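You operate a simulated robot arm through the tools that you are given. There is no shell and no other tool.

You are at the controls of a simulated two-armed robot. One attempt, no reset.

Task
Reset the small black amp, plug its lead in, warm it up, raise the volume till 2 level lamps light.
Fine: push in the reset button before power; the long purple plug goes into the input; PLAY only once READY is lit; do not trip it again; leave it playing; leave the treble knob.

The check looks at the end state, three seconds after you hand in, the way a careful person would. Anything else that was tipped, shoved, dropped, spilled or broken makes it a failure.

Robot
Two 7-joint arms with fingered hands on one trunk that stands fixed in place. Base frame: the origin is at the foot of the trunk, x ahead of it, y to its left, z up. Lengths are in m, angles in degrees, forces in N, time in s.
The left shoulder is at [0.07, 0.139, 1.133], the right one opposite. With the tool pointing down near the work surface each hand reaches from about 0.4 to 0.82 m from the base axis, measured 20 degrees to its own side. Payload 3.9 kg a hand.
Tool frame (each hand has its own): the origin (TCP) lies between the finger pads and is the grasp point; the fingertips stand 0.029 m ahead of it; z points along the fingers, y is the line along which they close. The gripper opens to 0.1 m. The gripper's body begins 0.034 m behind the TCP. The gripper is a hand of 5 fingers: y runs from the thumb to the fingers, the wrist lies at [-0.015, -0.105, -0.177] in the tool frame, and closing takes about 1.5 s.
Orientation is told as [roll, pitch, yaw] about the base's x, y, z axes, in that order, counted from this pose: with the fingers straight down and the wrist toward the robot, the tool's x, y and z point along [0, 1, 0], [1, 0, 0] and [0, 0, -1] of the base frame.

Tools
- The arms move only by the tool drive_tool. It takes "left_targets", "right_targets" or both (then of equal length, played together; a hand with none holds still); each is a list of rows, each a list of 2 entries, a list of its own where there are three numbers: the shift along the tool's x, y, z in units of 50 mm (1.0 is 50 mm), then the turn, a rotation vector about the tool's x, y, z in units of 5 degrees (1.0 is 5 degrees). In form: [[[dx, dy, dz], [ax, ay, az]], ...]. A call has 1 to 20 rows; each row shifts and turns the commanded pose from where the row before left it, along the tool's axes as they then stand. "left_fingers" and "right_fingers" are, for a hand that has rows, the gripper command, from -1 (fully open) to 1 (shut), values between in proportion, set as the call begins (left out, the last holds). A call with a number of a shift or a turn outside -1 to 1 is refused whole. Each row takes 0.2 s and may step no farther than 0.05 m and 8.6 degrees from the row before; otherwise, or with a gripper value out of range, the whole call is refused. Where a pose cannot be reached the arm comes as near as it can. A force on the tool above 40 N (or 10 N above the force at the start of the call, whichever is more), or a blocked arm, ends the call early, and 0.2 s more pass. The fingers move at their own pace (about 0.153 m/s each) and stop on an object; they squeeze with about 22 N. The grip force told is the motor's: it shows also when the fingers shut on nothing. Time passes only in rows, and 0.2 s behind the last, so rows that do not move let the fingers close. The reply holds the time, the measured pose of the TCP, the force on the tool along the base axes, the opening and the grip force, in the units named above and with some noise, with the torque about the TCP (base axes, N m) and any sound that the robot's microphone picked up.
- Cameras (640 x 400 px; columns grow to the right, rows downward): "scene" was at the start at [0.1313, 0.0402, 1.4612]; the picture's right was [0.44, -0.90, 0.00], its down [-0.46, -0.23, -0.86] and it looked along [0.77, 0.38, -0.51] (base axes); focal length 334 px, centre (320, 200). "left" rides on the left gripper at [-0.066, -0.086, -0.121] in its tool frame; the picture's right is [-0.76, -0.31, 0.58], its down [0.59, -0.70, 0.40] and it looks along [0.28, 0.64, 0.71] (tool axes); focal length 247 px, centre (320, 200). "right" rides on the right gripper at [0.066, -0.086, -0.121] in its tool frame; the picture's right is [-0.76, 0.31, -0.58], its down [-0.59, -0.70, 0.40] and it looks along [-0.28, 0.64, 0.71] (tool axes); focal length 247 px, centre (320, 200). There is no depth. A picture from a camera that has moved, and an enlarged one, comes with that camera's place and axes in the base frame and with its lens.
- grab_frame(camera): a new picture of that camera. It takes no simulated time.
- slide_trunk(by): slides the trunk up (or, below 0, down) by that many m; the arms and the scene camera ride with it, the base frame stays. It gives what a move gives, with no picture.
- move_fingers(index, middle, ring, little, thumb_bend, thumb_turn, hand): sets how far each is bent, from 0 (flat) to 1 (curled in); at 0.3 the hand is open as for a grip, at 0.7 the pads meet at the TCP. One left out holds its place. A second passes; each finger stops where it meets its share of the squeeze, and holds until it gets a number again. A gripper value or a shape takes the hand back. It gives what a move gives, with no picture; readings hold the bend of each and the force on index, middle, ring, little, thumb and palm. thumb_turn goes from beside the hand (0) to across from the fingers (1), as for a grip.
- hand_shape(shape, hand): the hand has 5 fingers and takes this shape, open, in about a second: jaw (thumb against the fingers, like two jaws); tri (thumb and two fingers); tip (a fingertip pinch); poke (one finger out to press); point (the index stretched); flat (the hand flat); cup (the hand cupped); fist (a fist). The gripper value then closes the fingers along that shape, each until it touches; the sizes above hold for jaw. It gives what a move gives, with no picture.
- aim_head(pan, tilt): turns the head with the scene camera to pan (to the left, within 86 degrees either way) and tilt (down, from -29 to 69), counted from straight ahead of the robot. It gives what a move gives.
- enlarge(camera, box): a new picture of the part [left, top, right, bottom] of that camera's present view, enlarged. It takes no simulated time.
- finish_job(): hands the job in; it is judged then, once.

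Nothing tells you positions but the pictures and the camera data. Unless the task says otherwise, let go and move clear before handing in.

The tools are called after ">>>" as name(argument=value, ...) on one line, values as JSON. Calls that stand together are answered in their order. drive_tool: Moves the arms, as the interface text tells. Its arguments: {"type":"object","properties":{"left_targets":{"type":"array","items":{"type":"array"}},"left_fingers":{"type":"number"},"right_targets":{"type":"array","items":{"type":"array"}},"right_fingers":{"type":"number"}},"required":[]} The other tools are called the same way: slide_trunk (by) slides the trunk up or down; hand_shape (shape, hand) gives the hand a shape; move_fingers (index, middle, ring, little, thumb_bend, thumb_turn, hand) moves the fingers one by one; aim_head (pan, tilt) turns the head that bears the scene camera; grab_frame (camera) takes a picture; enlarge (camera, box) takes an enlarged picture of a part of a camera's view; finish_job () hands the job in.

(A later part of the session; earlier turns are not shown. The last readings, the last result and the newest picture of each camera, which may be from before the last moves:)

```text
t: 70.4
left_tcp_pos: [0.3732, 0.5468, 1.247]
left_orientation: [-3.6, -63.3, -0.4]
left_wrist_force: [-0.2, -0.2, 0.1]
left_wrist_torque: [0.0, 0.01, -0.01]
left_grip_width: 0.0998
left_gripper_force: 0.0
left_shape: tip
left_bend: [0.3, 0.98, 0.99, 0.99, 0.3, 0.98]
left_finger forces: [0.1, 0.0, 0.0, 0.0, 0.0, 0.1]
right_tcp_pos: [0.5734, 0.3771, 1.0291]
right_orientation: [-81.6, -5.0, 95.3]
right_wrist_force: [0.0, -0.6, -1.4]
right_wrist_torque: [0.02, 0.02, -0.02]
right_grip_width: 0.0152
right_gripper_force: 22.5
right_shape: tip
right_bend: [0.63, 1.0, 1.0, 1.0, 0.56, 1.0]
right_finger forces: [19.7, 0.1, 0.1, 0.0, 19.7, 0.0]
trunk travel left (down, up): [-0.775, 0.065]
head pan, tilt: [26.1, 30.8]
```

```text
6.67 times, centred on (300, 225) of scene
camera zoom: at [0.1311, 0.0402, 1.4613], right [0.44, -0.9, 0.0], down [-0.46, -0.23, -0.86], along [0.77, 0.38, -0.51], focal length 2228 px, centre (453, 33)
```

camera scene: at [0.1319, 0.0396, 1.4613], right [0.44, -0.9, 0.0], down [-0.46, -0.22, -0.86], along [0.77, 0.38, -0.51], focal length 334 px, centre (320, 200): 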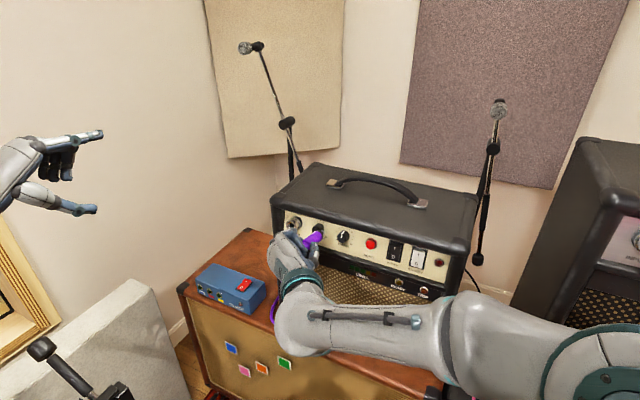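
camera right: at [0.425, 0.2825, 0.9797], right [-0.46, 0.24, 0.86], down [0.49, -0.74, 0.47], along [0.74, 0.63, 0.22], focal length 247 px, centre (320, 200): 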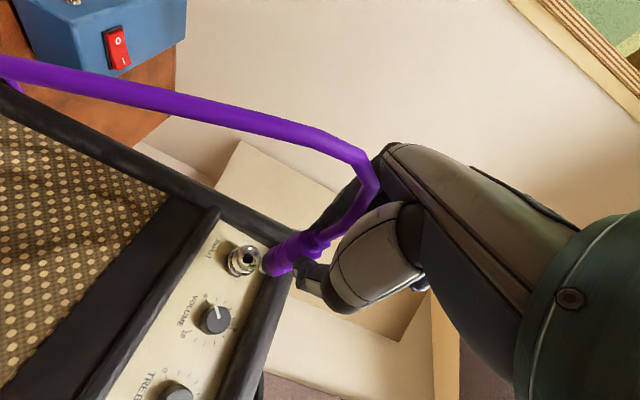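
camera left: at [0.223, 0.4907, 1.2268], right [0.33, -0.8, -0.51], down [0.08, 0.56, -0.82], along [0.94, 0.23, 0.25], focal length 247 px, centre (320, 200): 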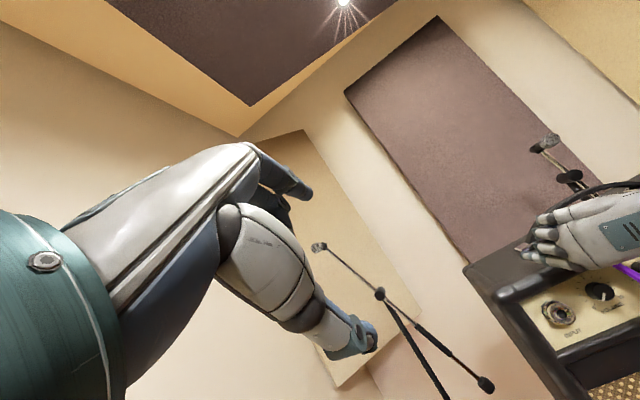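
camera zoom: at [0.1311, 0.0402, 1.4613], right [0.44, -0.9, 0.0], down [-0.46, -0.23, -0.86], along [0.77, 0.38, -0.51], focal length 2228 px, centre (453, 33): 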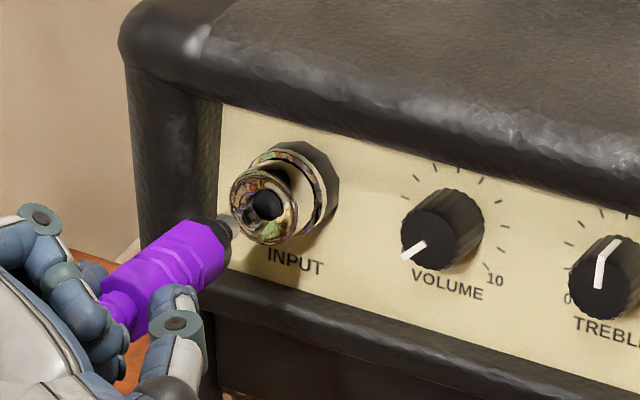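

The plug tip is now about 25 mm out and lined up with the jack within a couple of millimetres in both views. I'll advance 18 mm along the plug's axis with a small correction and check again.

>>> drive_tool(right_targets=[[[0.037, 0.005, 0.18], [0, 0, 0]], [[0.037, 0.0, 0.18], [0, 0, 0]], [[0, 0, 0], [0, 0, 0]]])

>>> enlarge(camera="right", box=[180, 180, 360, 320])

>>> enlarge(camera="scene", box=[270, 200, 320, 238])

>>> enlarge(camera="left", box=[520, 250, 640, 350])

```text
t: 71.2
left_tcp_pos: [0.3733, 0.5458, 1.2475]
left_orientation: [-3.7, -63.4, -0.4]
left_wrist_force: [0.9, 0.4, 0.4]
left_wrist_torque: [-0.02, 0.01, -0.02]
left_grip_width: 0.0997
left_gripper_force: 0.1
left_shape: tip
left_bend: [0.3, 0.98, 0.99, 0.99, 0.3, 0.98]
left_finger forces: [0.1, 0.0, 0.0, 0.0, 0.0, 0.1]
right_tcp_pos: [0.5884, 0.3741, 1.0232]
right_orientation: [-81.6, -4.9, 95.3]
right_wrist_force: [0.1, 0.2, -0.5]
right_wrist_torque: [-0.01, 0.03, 0.0]
right_grip_width: 0.0152
right_gripper_force: 21.8
right_shape: tip
right_bend: [0.63, 1.0, 1.0, 1.0, 0.56, 1.0]
right_finger forces: [19.6, 0.1, 0.0, 0.1, 19.8, 0.0]
right hand out of reach, approached as far as the arm can: row 2
trunk travel left (down, up): [-0.775, 0.065]
head pan, tilt: [26.1, 30.8]
```

```text
2.86 times, centred on (270, 250) of right
camera zoom: at [0.468, 0.28, 0.9688], right [-0.48, 0.19, 0.86], down [0.55, -0.7, 0.46], along [0.69, 0.69, 0.23], focal length 706 px, centre (463, 57)
```

zoom: 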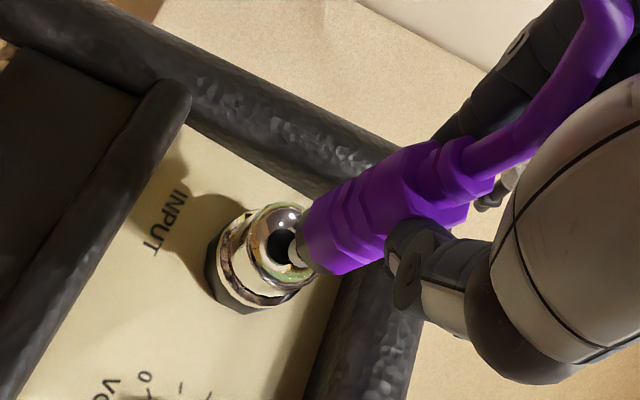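

```text
10.53 times, centred on (295, 219) of scene
camera zoom: at [0.1313, 0.0403, 1.4613], right [0.44, -0.9, 0.0], down [-0.46, -0.23, -0.86], along [0.77, 0.38, -0.51], focal length 3519 px, centre (583, 0)
```

zoom: 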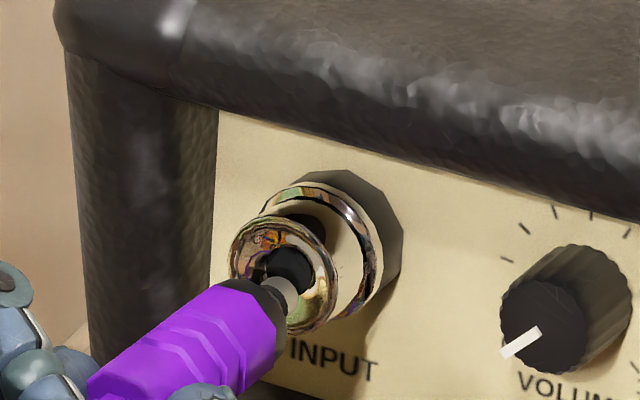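

```text
4.00 times, centred on (580, 300) of left
camera zoom: at [0.223, 0.4907, 1.2267], right [0.33, -0.8, -0.51], down [0.08, 0.56, -0.82], along [0.94, 0.23, 0.25], focal length 988 px, centre (-720, -200)
```

zoom: 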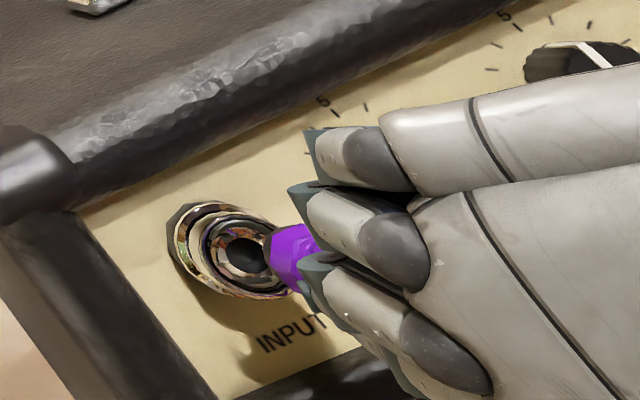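

I'm close: about 10 mm remains, with the tip about 5 mm too far right because reach was limited again. A 3° yaw left about the grip moves the tip those 5 mm, then I'll re-check.

>>> drive_tool(right_targets=[[[0, 0, 0], [-0.3, 0, 0]], [[0, 0.0, 0], [-0.3, 0, 0]], [[0.01, 0.02, 0.0], [0, 0, 0]], [[0, 0, 0], [0, 0, 0]]])

>>> enlarge(camera="right", box=[200, 190, 340, 300])

>>> enlarge(camera="scene", box=[270, 200, 320, 238])

```text
t: 72.2
left_tcp_pos: [0.3738, 0.5471, 1.2465]
left_orientation: [-3.7, -63.3, -0.3]
left_wrist_force: [0.2, 0.0, -0.6]
left_wrist_torque: [-0.01, 0.03, 0.0]
left_grip_width: 0.1
left_gripper_force: 0.2
left_shape: tip
left_bend: [0.3, 0.98, 0.99, 0.99, 0.3, 0.98]
left_finger forces: [0.0, 0.0, 0.1, 0.1, 0.1, 0.0]
right_tcp_pos: [0.5884, 0.3757, 1.0218]
right_orientation: [-81.9, -5.2, 98.2]
right_wrist_force: [-0.4, 0.3, -0.9]
right_wrist_torque: [0.0, 0.02, -0.01]
right_grip_width: 0.0154
right_gripper_force: 21.7
right_shape: tip
right_bend: [0.63, 1.0, 1.0, 1.0, 0.56, 1.0]
right_finger forces: [19.7, 0.0, 0.1, 0.0, 19.7, 0.1]
trunk travel left (down, up): [-0.775, 0.065]
head pan, tilt: [26.1, 30.8]
```

```text
3.64 times, centred on (270, 245) of right
camera zoom: at [0.4728, 0.275, 0.9675], right [-0.49, 0.16, 0.86], down [0.58, -0.67, 0.46], along [0.65, 0.72, 0.24], focal length 898 px, centre (502, 36)
```

zoom: 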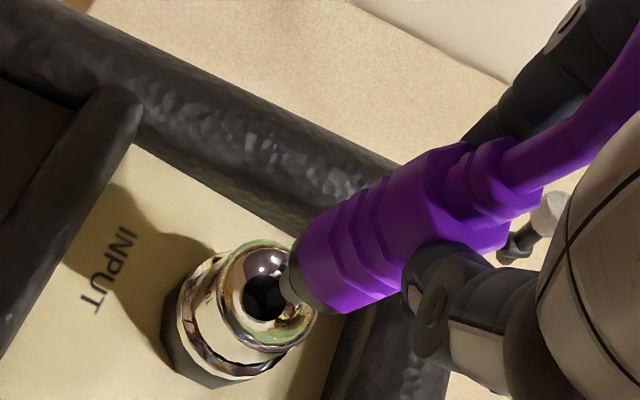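

```text
10.53 times, centred on (295, 219) of scene
camera zoom: at [0.1315, 0.0402, 1.4613], right [0.44, -0.9, 0.0], down [-0.46, -0.23, -0.86], along [0.77, 0.38, -0.51], focal length 3519 px, centre (583, 0)
```

zoom: 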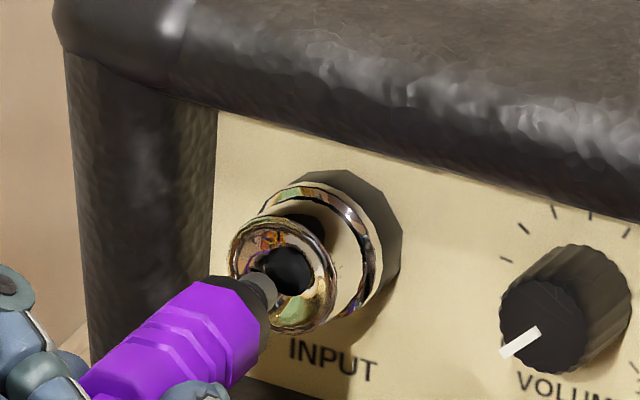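

By both cameras the tip is now within about 2 mm of the jack's axis, with 10 mm to go. I'll advance along the plug's axis in 4 mm steps, watching the force.

>>> drive_tool(right_targets=[[[0.008, -0.007, 0.08], [0, 0, 0]], [[0.008, -0.007, 0.08], [0, 0, 0]], [[0.008, -0.007, 0.08], [0, 0, 0]], [[0, 0, 0], [0, 0, 0]]])

>>> enlarge(camera="right", box=[200, 190, 340, 300])

>>> enlarge(camera="scene", box=[270, 200, 320, 238])

```text
t: 73.2
left_tcp_pos: [0.3729, 0.5474, 1.2479]
left_orientation: [-3.7, -63.4, -0.5]
left_wrist_force: [-0.7, -0.8, -0.6]
left_wrist_torque: [0.01, 0.01, -0.06]
left_grip_width: 0.0998
left_gripper_force: 0.0
left_shape: tip
left_bend: [0.3, 0.98, 0.99, 0.99, 0.3, 0.98]
left_finger forces: [0.1, 0.0, 0.0, 0.0, 0.0, 0.1]
right_tcp_pos: [0.5992, 0.3765, 1.0201]
right_orientation: [-82.0, -5.4, 98.2]
right_wrist_force: [1.0, 0.8, -1.1]
right_wrist_torque: [0.02, 0.03, -0.01]
right_grip_width: 0.0155
right_gripper_force: 22.4
right_shape: tip
right_bend: [0.63, 1.0, 1.0, 1.0, 0.56, 1.0]
right_finger forces: [19.7, 0.1, 0.0, 0.0, 19.7, 0.1]
trunk travel left (down, up): [-0.775, 0.065]
head pan, tilt: [26.1, 30.8]
```

```text
3.64 times, centred on (270, 245) of right
camera zoom: at [0.4841, 0.2762, 0.9646], right [-0.49, 0.16, 0.86], down [0.58, -0.67, 0.46], along [0.65, 0.72, 0.24], focal length 898 px, centre (502, 36)
```

zoom: 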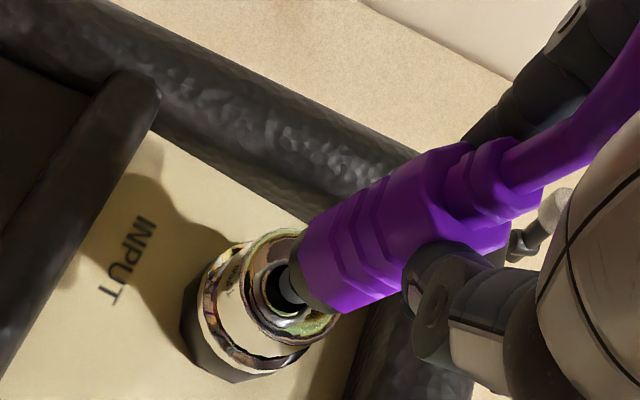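

```text
10.53 times, centred on (295, 219) of scene
camera zoom: at [0.1313, 0.0403, 1.4613], right [0.44, -0.9, 0.0], down [-0.46, -0.23, -0.86], along [0.77, 0.38, -0.51], focal length 3519 px, centre (583, 0)
```

zoom: 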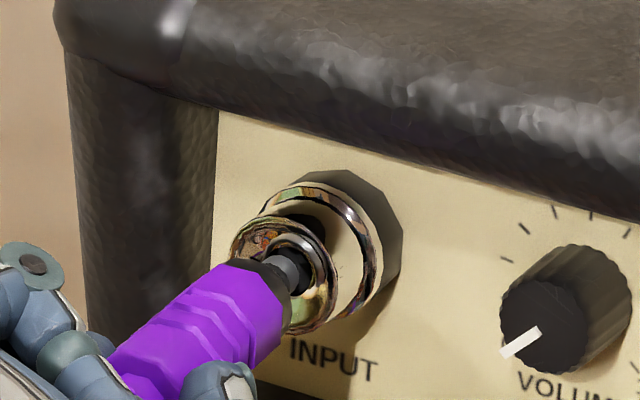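

The metal tip is entering the jack's hole with no resisting force. I'll continue pushing in small steps.

>>> drive_tool(right_targets=[[[0.006, -0.007, 0.06], [0, 0, 0]], [[0.006, -0.007, 0.06], [0, 0, 0]], [[0.006, -0.007, 0.06], [0, 0, 0]], [[0, 0, 0], [0, 0, 0]]])

>>> enlarge(camera="right", box=[200, 190, 340, 300])

>>> enlarge(camera="scene", box=[270, 200, 320, 238])

```text
t: 74.2
left_tcp_pos: [0.3739, 0.5462, 1.247]
left_orientation: [-3.7, -63.3, -0.4]
left_wrist_force: [-0.8, 0.7, 0.0]
left_wrist_torque: [0.0, 0.03, 0.03]
left_grip_width: 0.1
left_gripper_force: 0.0
left_shape: tip
left_bend: [0.3, 0.98, 0.99, 0.99, 0.3, 0.98]
left_finger forces: [0.1, 0.0, 0.1, 0.1, 0.1, 0.0]
right_tcp_pos: [0.6061, 0.3749, 1.0169]
right_orientation: [-81.9, -5.2, 98.2]
right_wrist_force: [-1.0, 0.9, -0.3]
right_wrist_torque: [0.06, -0.05, 0.08]
right_grip_width: 0.0156
right_gripper_force: 21.8
right_shape: tip
right_bend: [0.63, 1.0, 1.0, 1.0, 0.56, 1.0]
right_finger forces: [20.3, 0.0, 0.0, 0.0, 19.4, 0.0]
right hand out of reach, approached as far as the arm can: row 3
trunk travel left (down, up): [-0.775, 0.065]
head pan, tilt: [26.1, 30.8]
```

```text
3.64 times, centred on (270, 245) of right
camera zoom: at [0.4913, 0.2737, 0.9618], right [-0.49, 0.16, 0.86], down [0.58, -0.67, 0.46], along [0.65, 0.72, 0.24], focal length 898 px, centre (502, 36)
```

zoom: 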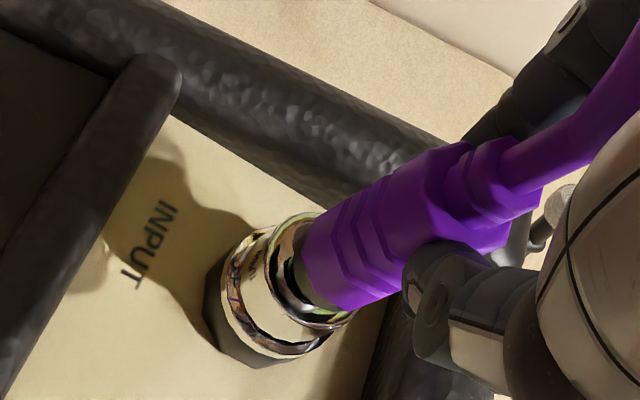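

```text
10.53 times, centred on (295, 219) of scene
camera zoom: at [0.1311, 0.0404, 1.4613], right [0.44, -0.9, 0.0], down [-0.46, -0.23, -0.86], along [0.77, 0.38, -0.51], focal length 3519 px, centre (583, 0)
```

zoom: 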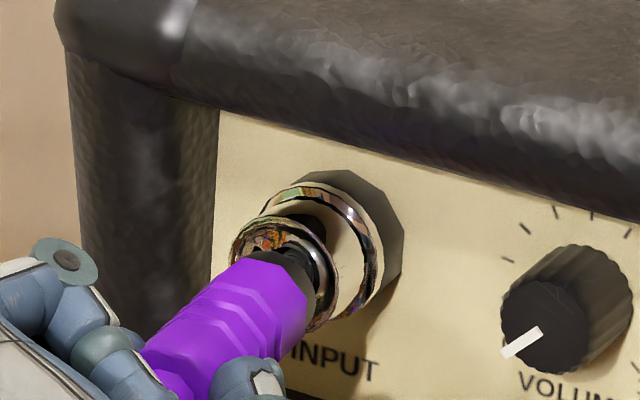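

The metal tip is in and the black collar is reaching the flange. I'll push a few more millimetres, biasing slightly left to stay on axis.

>>> drive_tool(right_targets=[[[0.004, 0.02, 0.05], [-0.15, 0, 0]], [[0.004, 0.01, 0.05], [-0.15, 0, 0]], [[0.004, 0.0, 0.05], [0, 0, 0]], [[0, 0, 0], [0, 0, 0]]])

>>> enlarge(camera="right", box=[200, 190, 340, 300])

>>> enlarge(camera="scene", box=[270, 200, 320, 238])

```text
t: 75.2
left_tcp_pos: [0.374, 0.5469, 1.2477]
left_orientation: [-3.7, -63.3, -0.5]
left_wrist_force: [-0.7, 0.2, -0.2]
left_wrist_torque: [0.0, 0.02, 0.0]
left_grip_width: 0.0998
left_gripper_force: 0.0
left_shape: tip
left_bend: [0.3, 0.98, 0.99, 0.99, 0.3, 0.98]
left_finger forces: [0.1, 0.1, 0.0, 0.0, 0.0, 0.0]
right_tcp_pos: [0.612, 0.3757, 1.0164]
right_orientation: [-82.0, -5.5, 99.7]
right_wrist_force: [-1.1, 0.2, -0.1]
right_wrist_torque: [0.02, 0.04, 0.01]
right_grip_width: 0.0154
right_gripper_force: 21.8
right_shape: tip
right_bend: [0.63, 1.0, 1.0, 1.0, 0.56, 1.0]
right_finger forces: [20.0, 0.1, 0.0, 0.1, 20.0, 0.0]
right hand out of reach, approached as far as the arm can: row 3
trunk travel left (down, up): [-0.775, 0.065]
head pan, tilt: [26.1, 30.8]
```

```text
3.64 times, centred on (270, 245) of right
camera zoom: at [0.4987, 0.2712, 0.9604], right [-0.5, 0.14, 0.86], down [0.6, -0.66, 0.46], along [0.63, 0.74, 0.24], focal length 898 px, centre (502, 36)
```

zoom: 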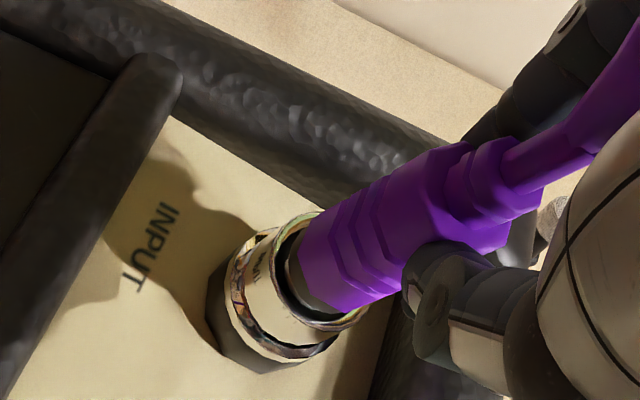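

```text
10.53 times, centred on (295, 219) of scene
camera zoom: at [0.1315, 0.0403, 1.4613], right [0.44, -0.9, 0.0], down [-0.46, -0.23, -0.86], along [0.77, 0.38, -0.51], focal length 3519 px, centre (583, 0)
```

zoom: 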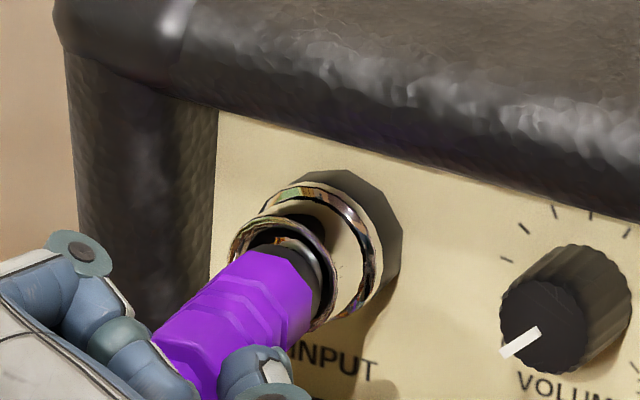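

The collar is now entering the flange and there is still almost no force. I'll keep pushing until it seats.

>>> drive_tool(right_targets=[[[0.004, 0.02, 0.06], [-0.15, 0, 0]], [[0.004, 0.01, 0.06], [-0.15, 0, 0]], [[0.004, 0.01, 0.06], [0, 0, 0]], [[0, 0, 0], [0, 0, 0]]])

>>> enlarge(camera="right", box=[200, 190, 340, 300])

>>> enlarge(camera="scene", box=[270, 200, 320, 238])

```text
t: 76.2
left_tcp_pos: [0.3696, 0.5477, 1.2479]
left_orientation: [-3.7, -63.5, -0.4]
left_wrist_force: [-0.4, 0.2, 0.2]
left_wrist_torque: [0.0, -0.03, 0.0]
left_grip_width: 0.0999
left_gripper_force: 0.0
left_shape: tip
left_bend: [0.3, 0.98, 0.99, 0.99, 0.3, 0.98]
left_finger forces: [0.1, 0.1, 0.1, 0.0, 0.2, 0.0]
right_tcp_pos: [0.6151, 0.3728, 1.018]
right_orientation: [-82.3, -5.8, 101.3]
right_wrist_force: [-18.4, -0.1, -1.1]
right_wrist_torque: [-0.03, 0.11, 0.06]
right_grip_width: 0.0167
right_gripper_force: 22.0
right_shape: tip
right_bend: [0.63, 1.0, 1.0, 1.0, 0.73, 1.0]
right_finger forces: [25.9, 0.1, 0.0, 0.0, 24.0, 0.0]
right hand out of reach, approached as far as the arm can: row 2, 3
trunk travel left (down, up): [-0.775, 0.065]
head pan, tilt: [26.1, 30.8]
```

```text
3.64 times, centred on (270, 245) of right
camera zoom: at [0.5057, 0.2667, 0.961], right [-0.51, 0.12, 0.85], down [0.61, -0.64, 0.46], along [0.61, 0.76, 0.25], focal length 898 px, centre (502, 36)
```

zoom: 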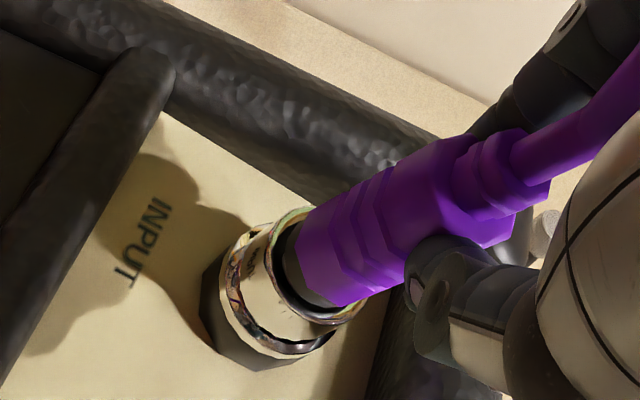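

```text
10.53 times, centred on (295, 219) of scene
camera zoom: at [0.1269, 0.0404, 1.4617], right [0.44, -0.9, 0.0], down [-0.46, -0.23, -0.86], along [0.77, 0.38, -0.51], focal length 3519 px, centre (583, 0)
```

zoom: 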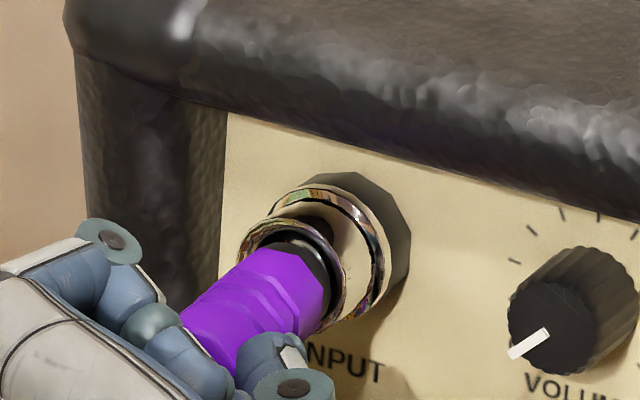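

There's an 18 N axial resistance now, so the plug is either seated or just bottoming. I'll press a little more to make sure it's home.

>>> drive_tool(right_targets=[[[0.0, 0.03, 0.03], [0, 0, 0]], [[0, 0.0, 0.03], [0, 0, 0]], [[0, 0, 0], [0, 0, 0]]])

>>> enlarge(camera="right", box=[210, 200, 310, 280])

>>> enlarge(camera="scene", box=[275, 205, 315, 235])

>>> enlarge(camera="left", box=[530, 260, 620, 335])

```text
t: 77.0
left_tcp_pos: [0.3685, 0.5482, 1.2502]
left_orientation: [-3.7, -63.5, -0.4]
left_wrist_force: [-0.4, -0.9, 0.1]
left_wrist_torque: [0.02, 0.04, -0.01]
left_grip_width: 0.0999
left_gripper_force: 0.1
left_shape: tip
left_bend: [0.3, 0.98, 0.99, 0.99, 0.3, 0.98]
left_finger forces: [0.0, 0.1, 0.0, 0.0, 0.0, 0.1]
right_tcp_pos: [0.6171, 0.3719, 1.0182]
right_orientation: [-82.4, -5.7, 101.4]
right_wrist_force: [-24.7, -0.8, -1.2]
right_wrist_torque: [-0.06, 0.14, 0.13]
right_grip_width: 0.0185
right_gripper_force: 21.5
right_shape: tip
right_bend: [0.62, 1.0, 1.0, 1.0, 0.74, 1.0]
right_finger forces: [26.7, 0.0, 0.0, 0.0, 24.6, 0.0]
trunk travel left (down, up): [-0.775, 0.065]
head pan, tilt: [26.1, 30.8]
```

```text
5.00 times, centred on (260, 240) of right
camera zoom: at [0.5066, 0.2665, 0.9612], right [-0.51, 0.13, 0.85], down [0.61, -0.64, 0.46], along [0.61, 0.75, 0.25], focal length 1235 px, centre (620, 0)
```

zoom: 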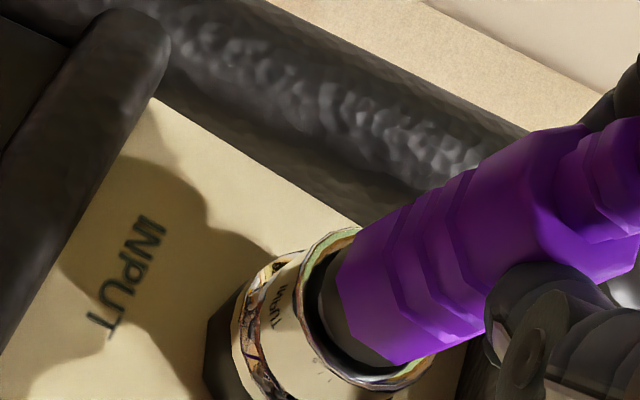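

```text
13.33 times, centred on (295, 220) of scene
camera zoom: at [0.1253, 0.0402, 1.4619], right [0.44, -0.9, 0.0], down [-0.46, -0.23, -0.86], along [0.77, 0.38, -0.51], focal length 4457 px, centre (653, -67)
```

zoom: 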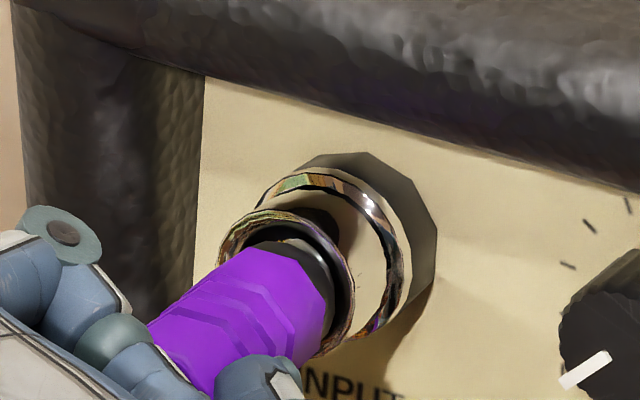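

```text
5.33 times, centred on (575, 298) of left
camera zoom: at [0.2179, 0.4907, 1.2277], right [0.33, -0.8, -0.51], down [0.08, 0.56, -0.82], along [0.94, 0.23, 0.25], focal length 1317 px, centre (-1040, -320)
```

zoom: 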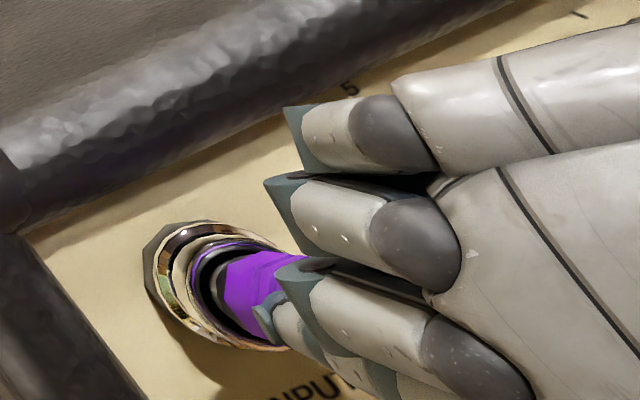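

It holds at 25 N with the fingers starting to slip along the body, and the collar is inside the flange recess all round, so it looks fully home. I'll ease the force off and watch whether the plug stays.

>>> drive_tool(right_targets=[[[0, 0, -0.06], [0, 0, 0]], [[0, 0, -0.04], [0, 0, 0]], [[0, 0, 0], [0, 0, 0]]])

>>> enlarge(camera="right", box=[210, 200, 310, 280])

>>> enlarge(camera="scene", box=[275, 205, 315, 235])

```text
t: 77.8
left_tcp_pos: [0.3703, 0.5476, 1.2489]
left_orientation: [-3.8, -63.5, -0.4]
left_wrist_force: [0.8, -0.1, 0.9]
left_wrist_torque: [0.02, -0.02, 0.03]
left_grip_width: 0.1001
left_gripper_force: 0.0
left_shape: tip
left_bend: [0.3, 0.98, 0.99, 0.99, 0.3, 0.98]
left_finger forces: [0.0, 0.0, 0.1, 0.1, 0.0, 0.0]
right_tcp_pos: [0.6149, 0.372, 1.017]
right_orientation: [-82.5, -5.7, 101.1]
right_wrist_force: [-16.2, 2.2, -0.3]
right_wrist_torque: [-0.06, 0.08, 0.16]
right_grip_width: 0.0181
right_gripper_force: 21.9
right_shape: tip
right_bend: [0.62, 1.0, 1.0, 1.0, 0.74, 1.0]
right_finger forces: [25.8, 0.0, 0.0, 0.0, 22.2, 0.0]
trunk travel left (down, up): [-0.775, 0.065]
head pan, tilt: [26.1, 30.8]
```

```text
5.00 times, centred on (260, 240) of right
camera zoom: at [0.5053, 0.2665, 0.9608], right [-0.51, 0.13, 0.85], down [0.61, -0.65, 0.46], along [0.61, 0.75, 0.25], focal length 1235 px, centre (620, 0)
```

zoom: 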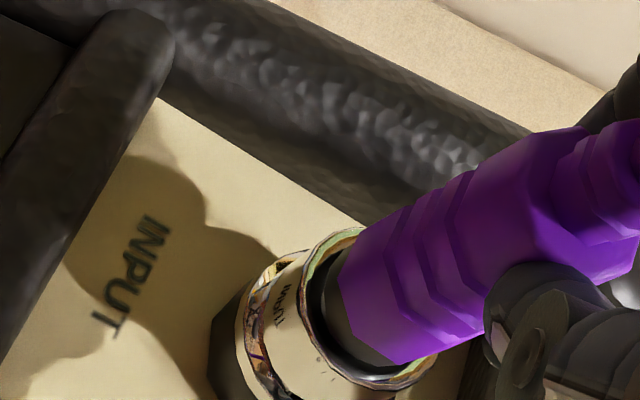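

```text
13.33 times, centred on (295, 220) of scene
camera zoom: at [0.1274, 0.0408, 1.4617], right [0.44, -0.9, 0.0], down [-0.46, -0.23, -0.86], along [0.77, 0.38, -0.51], focal length 4457 px, centre (653, -67)
```

zoom: 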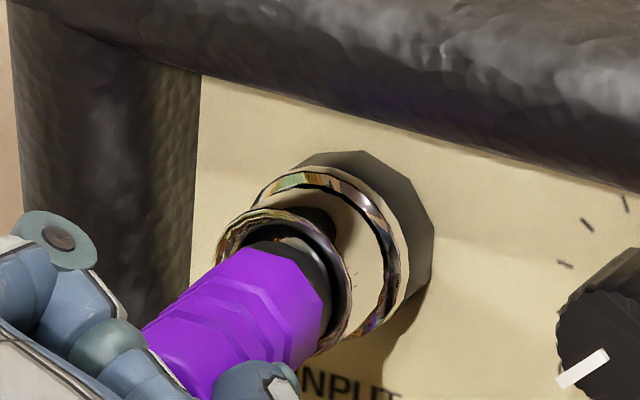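

Still 16 N of push remains, so I'll ease off further until it's near zero.

>>> drive_tool(right_targets=[[[0, 0, -0.06], [0, 0, 0]], [[0, 0, -0.04], [0, 0, 0]], [[0, 0, 0], [0, 0, 0]]])

>>> enlarge(camera="scene", box=[275, 205, 315, 235])

```text
t: 78.6
left_tcp_pos: [0.3736, 0.5468, 1.247]
left_orientation: [-3.9, -63.4, -0.3]
left_wrist_force: [-0.4, 0.6, 0.1]
left_wrist_torque: [0.02, 0.02, 0.0]
left_grip_width: 0.0998
left_gripper_force: 0.1
left_shape: tip
left_bend: [0.3, 0.98, 0.99, 0.99, 0.3, 0.98]
left_finger forces: [0.1, 0.1, 0.0, 0.0, 0.0, 0.1]
right_tcp_pos: [0.6131, 0.3706, 1.0164]
right_orientation: [-82.2, -5.7, 100.9]
right_wrist_force: [-2.1, 5.9, -0.3]
right_wrist_torque: [0.03, 0.01, 0.21]
right_grip_width: 0.017
right_gripper_force: 22.0
right_shape: tip
right_bend: [0.62, 1.0, 1.0, 1.0, 0.74, 1.0]
right_finger forces: [24.8, 0.1, 0.0, 0.0, 19.2, 0.0]
trunk travel left (down, up): [-0.775, 0.065]
head pan, tilt: [26.1, 30.8]
```

```text
13.33 times, centred on (295, 220) of scene
camera zoom: at [0.1311, 0.0416, 1.4613], right [0.44, -0.9, 0.0], down [-0.46, -0.23, -0.86], along [0.77, 0.38, -0.51], focal length 4457 px, centre (653, -67)
```

zoom: 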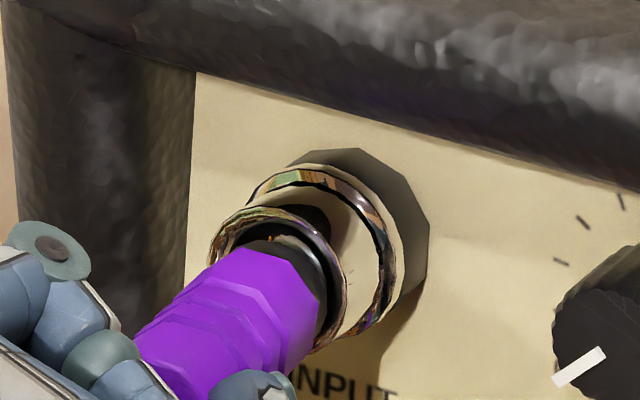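

The load is off and the plug is held laterally by the jack, so it's in. I'll open the fingers gently and check that it stays.

>>> drive_tool(right_targets=[[[0, 0, 0], [0, 0, 0]], [[0, 0, 0], [0, 0, 0]], [[0, 0, 0], [0, 0, 0]], [[0, 0, 0], [0, 0, 0]]], right_fingers=-0.3)

>>> enlarge(camera="scene", box=[255, 195, 335, 255])

>>> enlarge(camera="right", box=[190, 180, 350, 300])

```text
t: 79.6
left_tcp_pos: [0.373, 0.5464, 1.2473]
left_orientation: [-3.8, -63.3, -0.6]
left_wrist_force: [0.0, -0.7, 0.1]
left_wrist_torque: [-0.03, -0.01, 0.01]
left_grip_width: 0.0998
left_gripper_force: 0.0
left_shape: tip
left_bend: [0.3, 0.98, 0.99, 0.99, 0.3, 0.98]
left_finger forces: [0.0, 0.0, 0.1, 0.1, 0.1, 0.0]
right_tcp_pos: [0.6138, 0.3694, 1.0161]
right_orientation: [-82.3, -5.8, 101.1]
right_wrist_force: [-0.7, -0.3, 0.6]
right_wrist_torque: [-0.01, -0.02, 0.0]
right_grip_width: 0.0645
right_gripper_force: 0.1
right_shape: tip
right_bend: [0.43, 0.98, 0.99, 0.99, 0.31, 0.99]
right_finger forces: [0.0, 0.1, 0.0, 0.0, 0.1, 0.0]
trunk travel left (down, up): [-0.775, 0.065]
head pan, tilt: [26.1, 30.8]
```

```text
6.67 times, centred on (295, 225) of scene
camera zoom: at [0.1314, 0.0399, 1.4613], right [0.44, -0.9, 0.0], down [-0.46, -0.23, -0.86], along [0.77, 0.38, -0.51], focal length 2228 px, centre (487, 33)
```

zoom: 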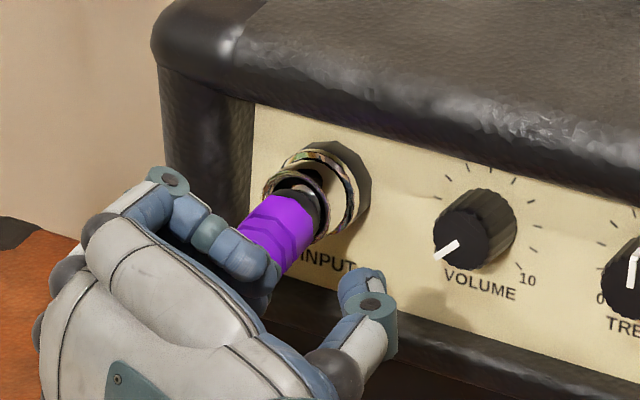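

```text
3.33 times, centred on (270, 240) of right
camera zoom: at [0.5031, 0.2651, 0.9602], right [-0.5, 0.13, 0.86], down [0.61, -0.65, 0.46], along [0.61, 0.75, 0.25], focal length 823 px, centre (487, 67)
```

zoom: 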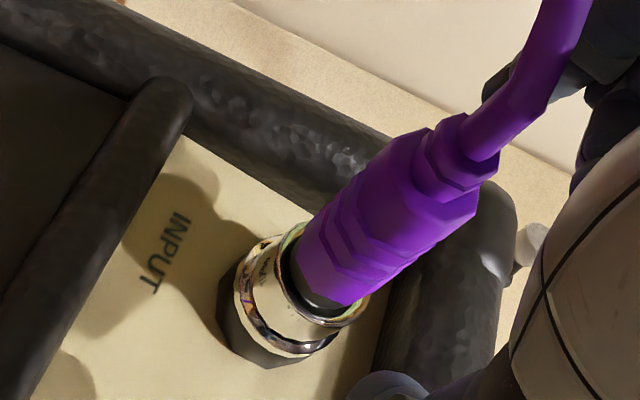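

The plug stays in the jack by itself. The hand is open around it and the underside is free, so I'll open a bit more and lift the hand straight up and slightly back off the plug.

>>> drive_tool(right_targets=[[[0, 0, 0], [0, 0, 0]], [[-0.3, 0, -0.1], [0, 0, 0]], [[-0.4, 0, -0.12], [0, 0, 0]], [[-0.4, 0, -0.12], [0, 0, 0]]], right_fingers=-0.5)

>>> grab_frame(camera="scene")

>>> grab_frame(camera="right")

```text
t: 80.6
left_tcp_pos: [0.3722, 0.5463, 1.2484]
left_orientation: [-3.7, -63.5, -0.5]
left_wrist_force: [-0.3, -0.1, 0.0]
left_wrist_torque: [-0.01, -0.02, -0.02]
left_grip_width: 0.1001
left_gripper_force: 0.1
left_shape: tip
left_bend: [0.3, 0.98, 0.99, 0.99, 0.3, 0.98]
left_finger forces: [0.1, 0.0, 0.0, 0.0, 0.1, 0.0]
right_tcp_pos: [0.6052, 0.3633, 1.0736]
right_orientation: [-82.1, -5.7, 101.2]
right_wrist_force: [-0.8, 0.3, 0.4]
right_wrist_torque: [0.03, 0.0, -0.01]
right_grip_width: 0.0747
right_gripper_force: 0.0
right_shape: tip
right_bend: [0.4, 0.98, 0.99, 0.99, 0.3, 0.99]
right_finger forces: [0.0, 0.1, 0.1, 0.0, 0.0, 0.0]
trunk travel left (down, up): [-0.775, 0.065]
head pan, tilt: [26.1, 30.8]
```

```text
taken
camera scene: at [0.1306, 0.04, 1.4613], right [0.44, -0.9, 0.0], down [-0.46, -0.23, -0.86], along [0.77, 0.38, -0.51], focal length 334 px, centre (320, 200)
```

scene: 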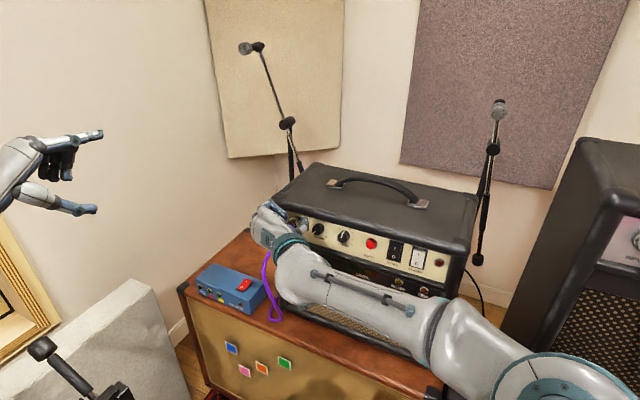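

```text
taken
camera right: at [0.4944, 0.2576, 1.0169], right [-0.5, 0.13, 0.85], down [0.61, -0.65, 0.46], along [0.61, 0.75, 0.25], focal length 247 px, centre (320, 200)
```

right: 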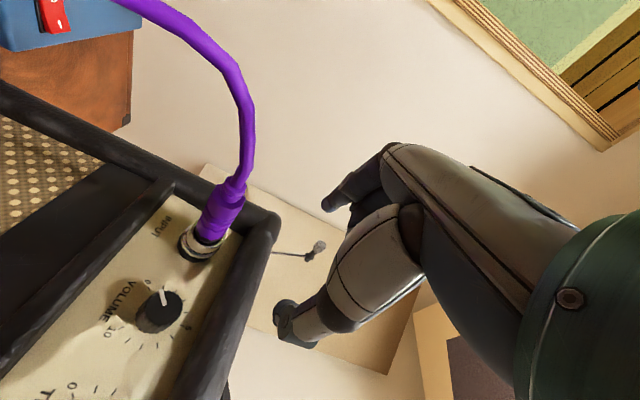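

The hand is clear above the plug and the cable hangs freely. I'll back off up and to the right, away from the plug.

>>> drive_tool(right_targets=[[[-0.8, 0.08, -0.11], [0, 0, 0]], [[0, -0.5, -0.3], [-0.5, 0, 0]], [[0, -0.5, -0.3], [-0.5, 0, 0]], [[0, -0.5, -0.3], [0, 0, 0]]])

>>> grab_frame(camera="scene")

>>> enlarge(camera="scene", box=[255, 195, 335, 255])

```text
t: 81.6
left_tcp_pos: [0.371, 0.5463, 1.2488]
left_orientation: [-3.6, -63.3, -0.6]
left_wrist_force: [-1.0, -0.8, 0.1]
left_wrist_torque: [-0.05, 0.0, 0.02]
left_grip_width: 0.0999
left_gripper_force: 0.1
left_shape: tip
left_bend: [0.3, 0.98, 0.99, 0.99, 0.3, 0.98]
left_finger forces: [0.0, 0.1, 0.0, 0.0, 0.0, 0.0]
right_tcp_pos: [0.5759, 0.2795, 1.1115]
right_orientation: [-82.7, -6.4, 106.2]
right_wrist_force: [-0.8, 0.9, 0.4]
right_wrist_torque: [0.0, 0.0, -0.01]
right_grip_width: 0.0749
right_gripper_force: 0.0
right_shape: tip
right_bend: [0.4, 0.98, 0.99, 0.99, 0.3, 0.99]
right_finger forces: [0.1, 0.0, 0.1, 0.1, 0.1, 0.0]
trunk travel left (down, up): [-0.775, 0.065]
head pan, tilt: [26.1, 30.8]
```

```text
taken
camera scene: at [0.1298, 0.0396, 1.4615], right [0.44, -0.9, 0.0], down [-0.46, -0.22, -0.86], along [0.77, 0.38, -0.51], focal length 334 px, centre (320, 200)
```

scene: 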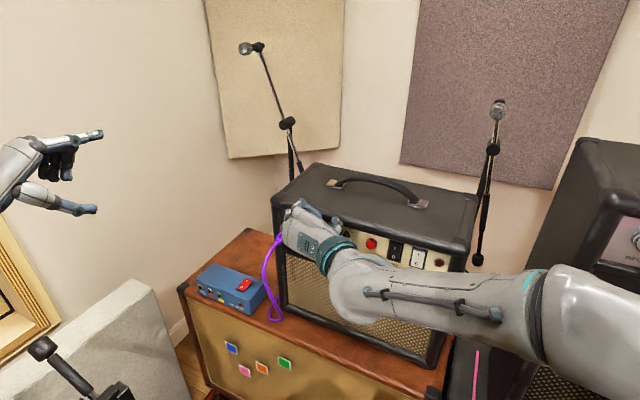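

```text
6.67 times, centred on (295, 225) of scene
camera zoom: at [0.1298, 0.0396, 1.4615], right [0.44, -0.9, 0.0], down [-0.46, -0.22, -0.86], along [0.77, 0.38, -0.51], focal length 2228 px, centre (487, 33)
```

zoom: 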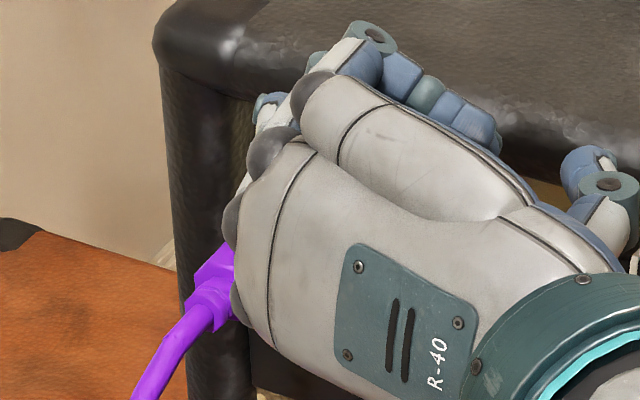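

The plug is in and the hand is clear. Now I'll bring the right hand back to the right and roll it back to the pressing orientation for the POWER switch.

>>> drive_tool(right_targets=[[[0.08, -0.565, -0.39], [0, 0, 0]], [[0.08, -0.565, -0.39], [0, 0, 0]], [[0.08, -0.565, -0.39], [0, 0, 0]], [[0.08, -0.4, -0.2], [0, 0, 1]], [[0, 0, 0], [0, 0, 1]], [[0, 0, 0], [0, 0, 1]], [[0, 0, 0], [0, 0, 1]], [[0, 0, 0], [0, 0, 1]], [[0, 0, 0], [0, 0, 1]]])

>>> grab_frame(camera="scene")

```text
t: 83.6
left_tcp_pos: [0.373, 0.5478, 1.2472]
left_orientation: [-3.7, -63.3, -0.5]
left_wrist_force: [0.1, -0.7, -0.7]
left_wrist_torque: [0.0, -0.02, 0.0]
left_grip_width: 0.0998
left_gripper_force: 0.1
left_shape: tip
left_bend: [0.3, 0.98, 0.99, 0.99, 0.3, 0.98]
left_finger forces: [0.0, 0.1, 0.0, 0.0, 0.0, 0.0]
right_tcp_pos: [0.5411, 0.1623, 1.0928]
right_orientation: [-81.0, -36.2, 101.6]
right_wrist_force: [0.0, -0.3, 0.7]
right_wrist_torque: [0.01, -0.01, 0.01]
right_grip_width: 0.0749
right_gripper_force: 0.0
right_shape: tip
right_bend: [0.4, 0.98, 0.99, 0.99, 0.3, 0.99]
right_finger forces: [0.0, 0.0, 0.0, 0.1, 0.0, 0.0]
trunk travel left (down, up): [-0.775, 0.065]
head pan, tilt: [26.1, 30.8]
```

```text
taken
camera scene: at [0.1315, 0.0404, 1.4613], right [0.44, -0.9, 0.0], down [-0.46, -0.23, -0.86], along [0.77, 0.38, -0.51], focal length 334 px, centre (320, 200)
```

scene: 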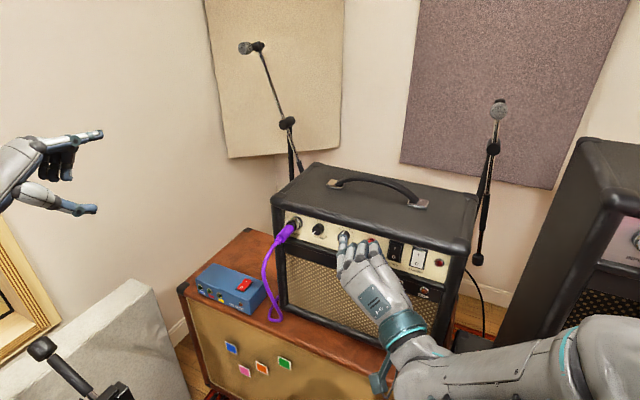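

The plug and cable look good. I'll finish the roll and re-form the poking index, checking the plug close up meanwhile.

>>> drive_tool(right_targets=[[[0, 0, 0], [0, 0, 1]], [[0, 0, 0], [0, 0, 1]], [[0, 0, 0], [0, 0, 1]], [[0, 0, 0], [0, 0, 1]], [[0, 0, 0], [0, 0, 1]], [[0, 0, 0], [0, 0, 1]], [[0, 0, 0], [0, 0, 1]], [[0, 0, 0], [0, 0, 1]], [[0, 0, 0], [0, 0, 1]], [[0, 0, 0], [0, 0, 1]], [[0, 0, 0], [0, 0, 0.6]]])

>>> hand_shape(hand="right", shape="poke")

>>> move_fingers(hand="right", middle=1.0)

>>> grab_frame(camera="right")

>>> enlarge(camera="scene", box=[260, 190, 360, 270])

>>> grab_frame(camera="scene")

```text
t: 86.2
left_tcp_pos: [0.3729, 0.5472, 1.2483]
left_orientation: [-3.7, -63.2, -0.4]
left_wrist_force: [0.1, 1.0, -0.4]
left_wrist_torque: [-0.01, 0.02, 0.0]
left_grip_width: 0.0998
left_gripper_force: 0.0
left_shape: tip
left_bend: [0.3, 0.98, 0.99, 0.99, 0.3, 0.98]
left_finger forces: [0.0, 0.0, 0.0, 0.0, 0.1, 0.0]
right_tcp_pos: [0.5575, 0.1416, 1.1075]
right_orientation: [18.2, -82.9, -3.6]
right_wrist_force: [-0.1, 0.4, 0.1]
right_wrist_torque: [0.03, 0.01, -0.01]
right_grip_width: 0.0747
right_gripper_force: 0.0
right_shape: tip
right_bend: [0.4, 0.98, 0.99, 0.99, 0.3, 0.99]
right_finger forces: [0.1, 0.1, 0.1, 0.0, 0.0, 0.0]
trunk travel left (down, up): [-0.775, 0.065]
head pan, tilt: [26.1, 30.8]
stopped in row 11 (right hand): the arm was blocked; the commanded pose is now the measured one
```

```text
t: 87.1
left_tcp_pos: [0.3736, 0.547, 1.246]
left_orientation: [-3.7, -63.4, -0.4]
left_wrist_force: [0.4, -1.2, 0.3]
left_wrist_torque: [-0.02, 0.0, 0.01]
left_grip_width: 0.0999
left_gripper_force: 0.2
left_shape: tip
left_bend: [0.3, 0.98, 0.99, 0.99, 0.3, 0.98]
left_finger forces: [0.0, 0.0, 0.0, 0.0, 0.1, 0.0]
right_tcp_pos: [0.5562, 0.1414, 1.1078]
right_orientation: [17.9, -82.9, -3.4]
right_wrist_force: [-0.6, 0.6, -0.5]
right_wrist_torque: [-0.01, -0.03, 0.01]
right_grip_width: 0.0
right_gripper_force: 0.0
right_shape: poke
right_bend: [0.7, 0.7, 0.99, 0.99, 1.0, 1.0]
right_finger forces: [0.0, 0.0, 0.0, 0.0, 0.0, 0.1]
trunk travel left (down, up): [-0.775, 0.065]
head pan, tilt: [26.1, 30.8]
```

```text
t: 88.1
left_tcp_pos: [0.3717, 0.5462, 1.2471]
left_orientation: [-3.7, -63.3, -0.4]
left_wrist_force: [0.2, -0.1, 0.5]
left_wrist_torque: [-0.01, 0.02, -0.02]
left_grip_width: 0.1002
left_gripper_force: 0.0
left_shape: tip
left_bend: [0.3, 0.98, 0.99, 0.99, 0.3, 0.98]
left_finger forces: [0.0, 0.1, 0.0, 0.0, 0.1, 0.0]
right_tcp_pos: [0.5575, 0.1416, 1.1083]
right_orientation: [18.2, -82.9, -3.8]
right_wrist_force: [-0.2, -0.1, -0.5]
right_wrist_torque: [0.0, 0.03, 0.01]
right_grip_width: 0.0251
right_gripper_force: 0.1
right_shape: fingers
right_bend: [0.7, 1.0, 0.99, 0.99, 1.0, 1.0]
right_finger forces: [0.1, 0.0, 0.0, 0.0, 0.0, 0.0]
trunk travel left (down, up): [-0.775, 0.065]
head pan, tilt: [26.1, 30.8]
```

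```text
taken
camera right: at [0.4146, 0.1737, 1.0402], right [-0.33, -0.88, 0.34], down [0.44, -0.46, -0.77], along [0.83, -0.1, 0.54], focal length 247 px, centre (320, 200)
```

right: 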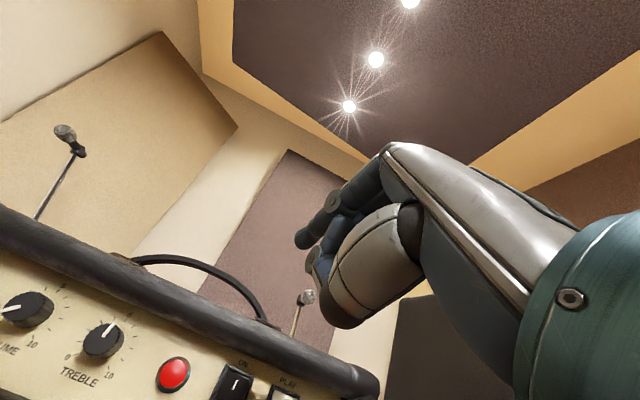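

```text
5.00 times, centred on (310, 230) of scene
camera zoom: at [0.1313, 0.0402, 1.4613], right [0.44, -0.9, 0.0], down [-0.46, -0.23, -0.86], along [0.77, 0.38, -0.51], focal length 1671 px, centre (370, 50)
```

zoom: 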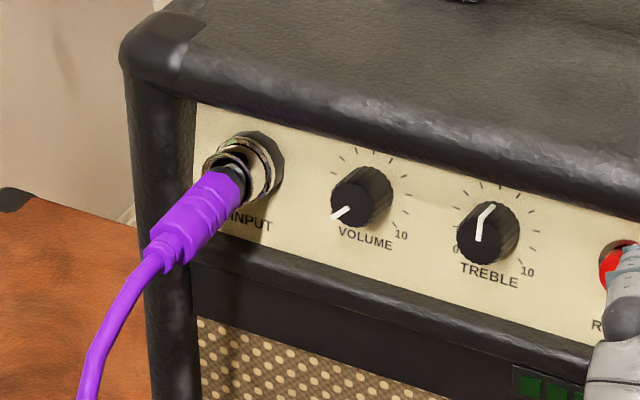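

```text
taken
camera scene: at [0.1313, 0.0402, 1.4613], right [0.44, -0.9, 0.0], down [-0.46, -0.23, -0.86], along [0.77, 0.38, -0.51], focal length 334 px, centre (320, 200)
```

scene: 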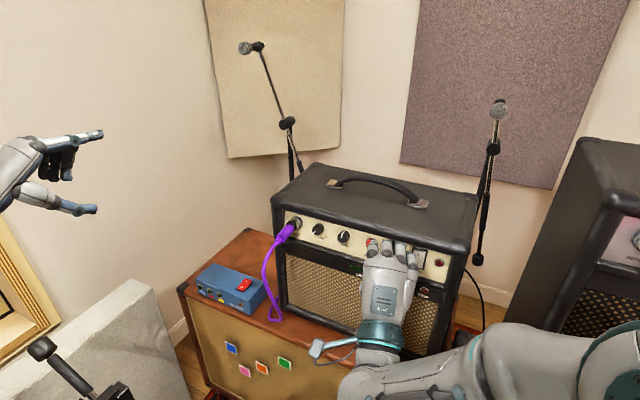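

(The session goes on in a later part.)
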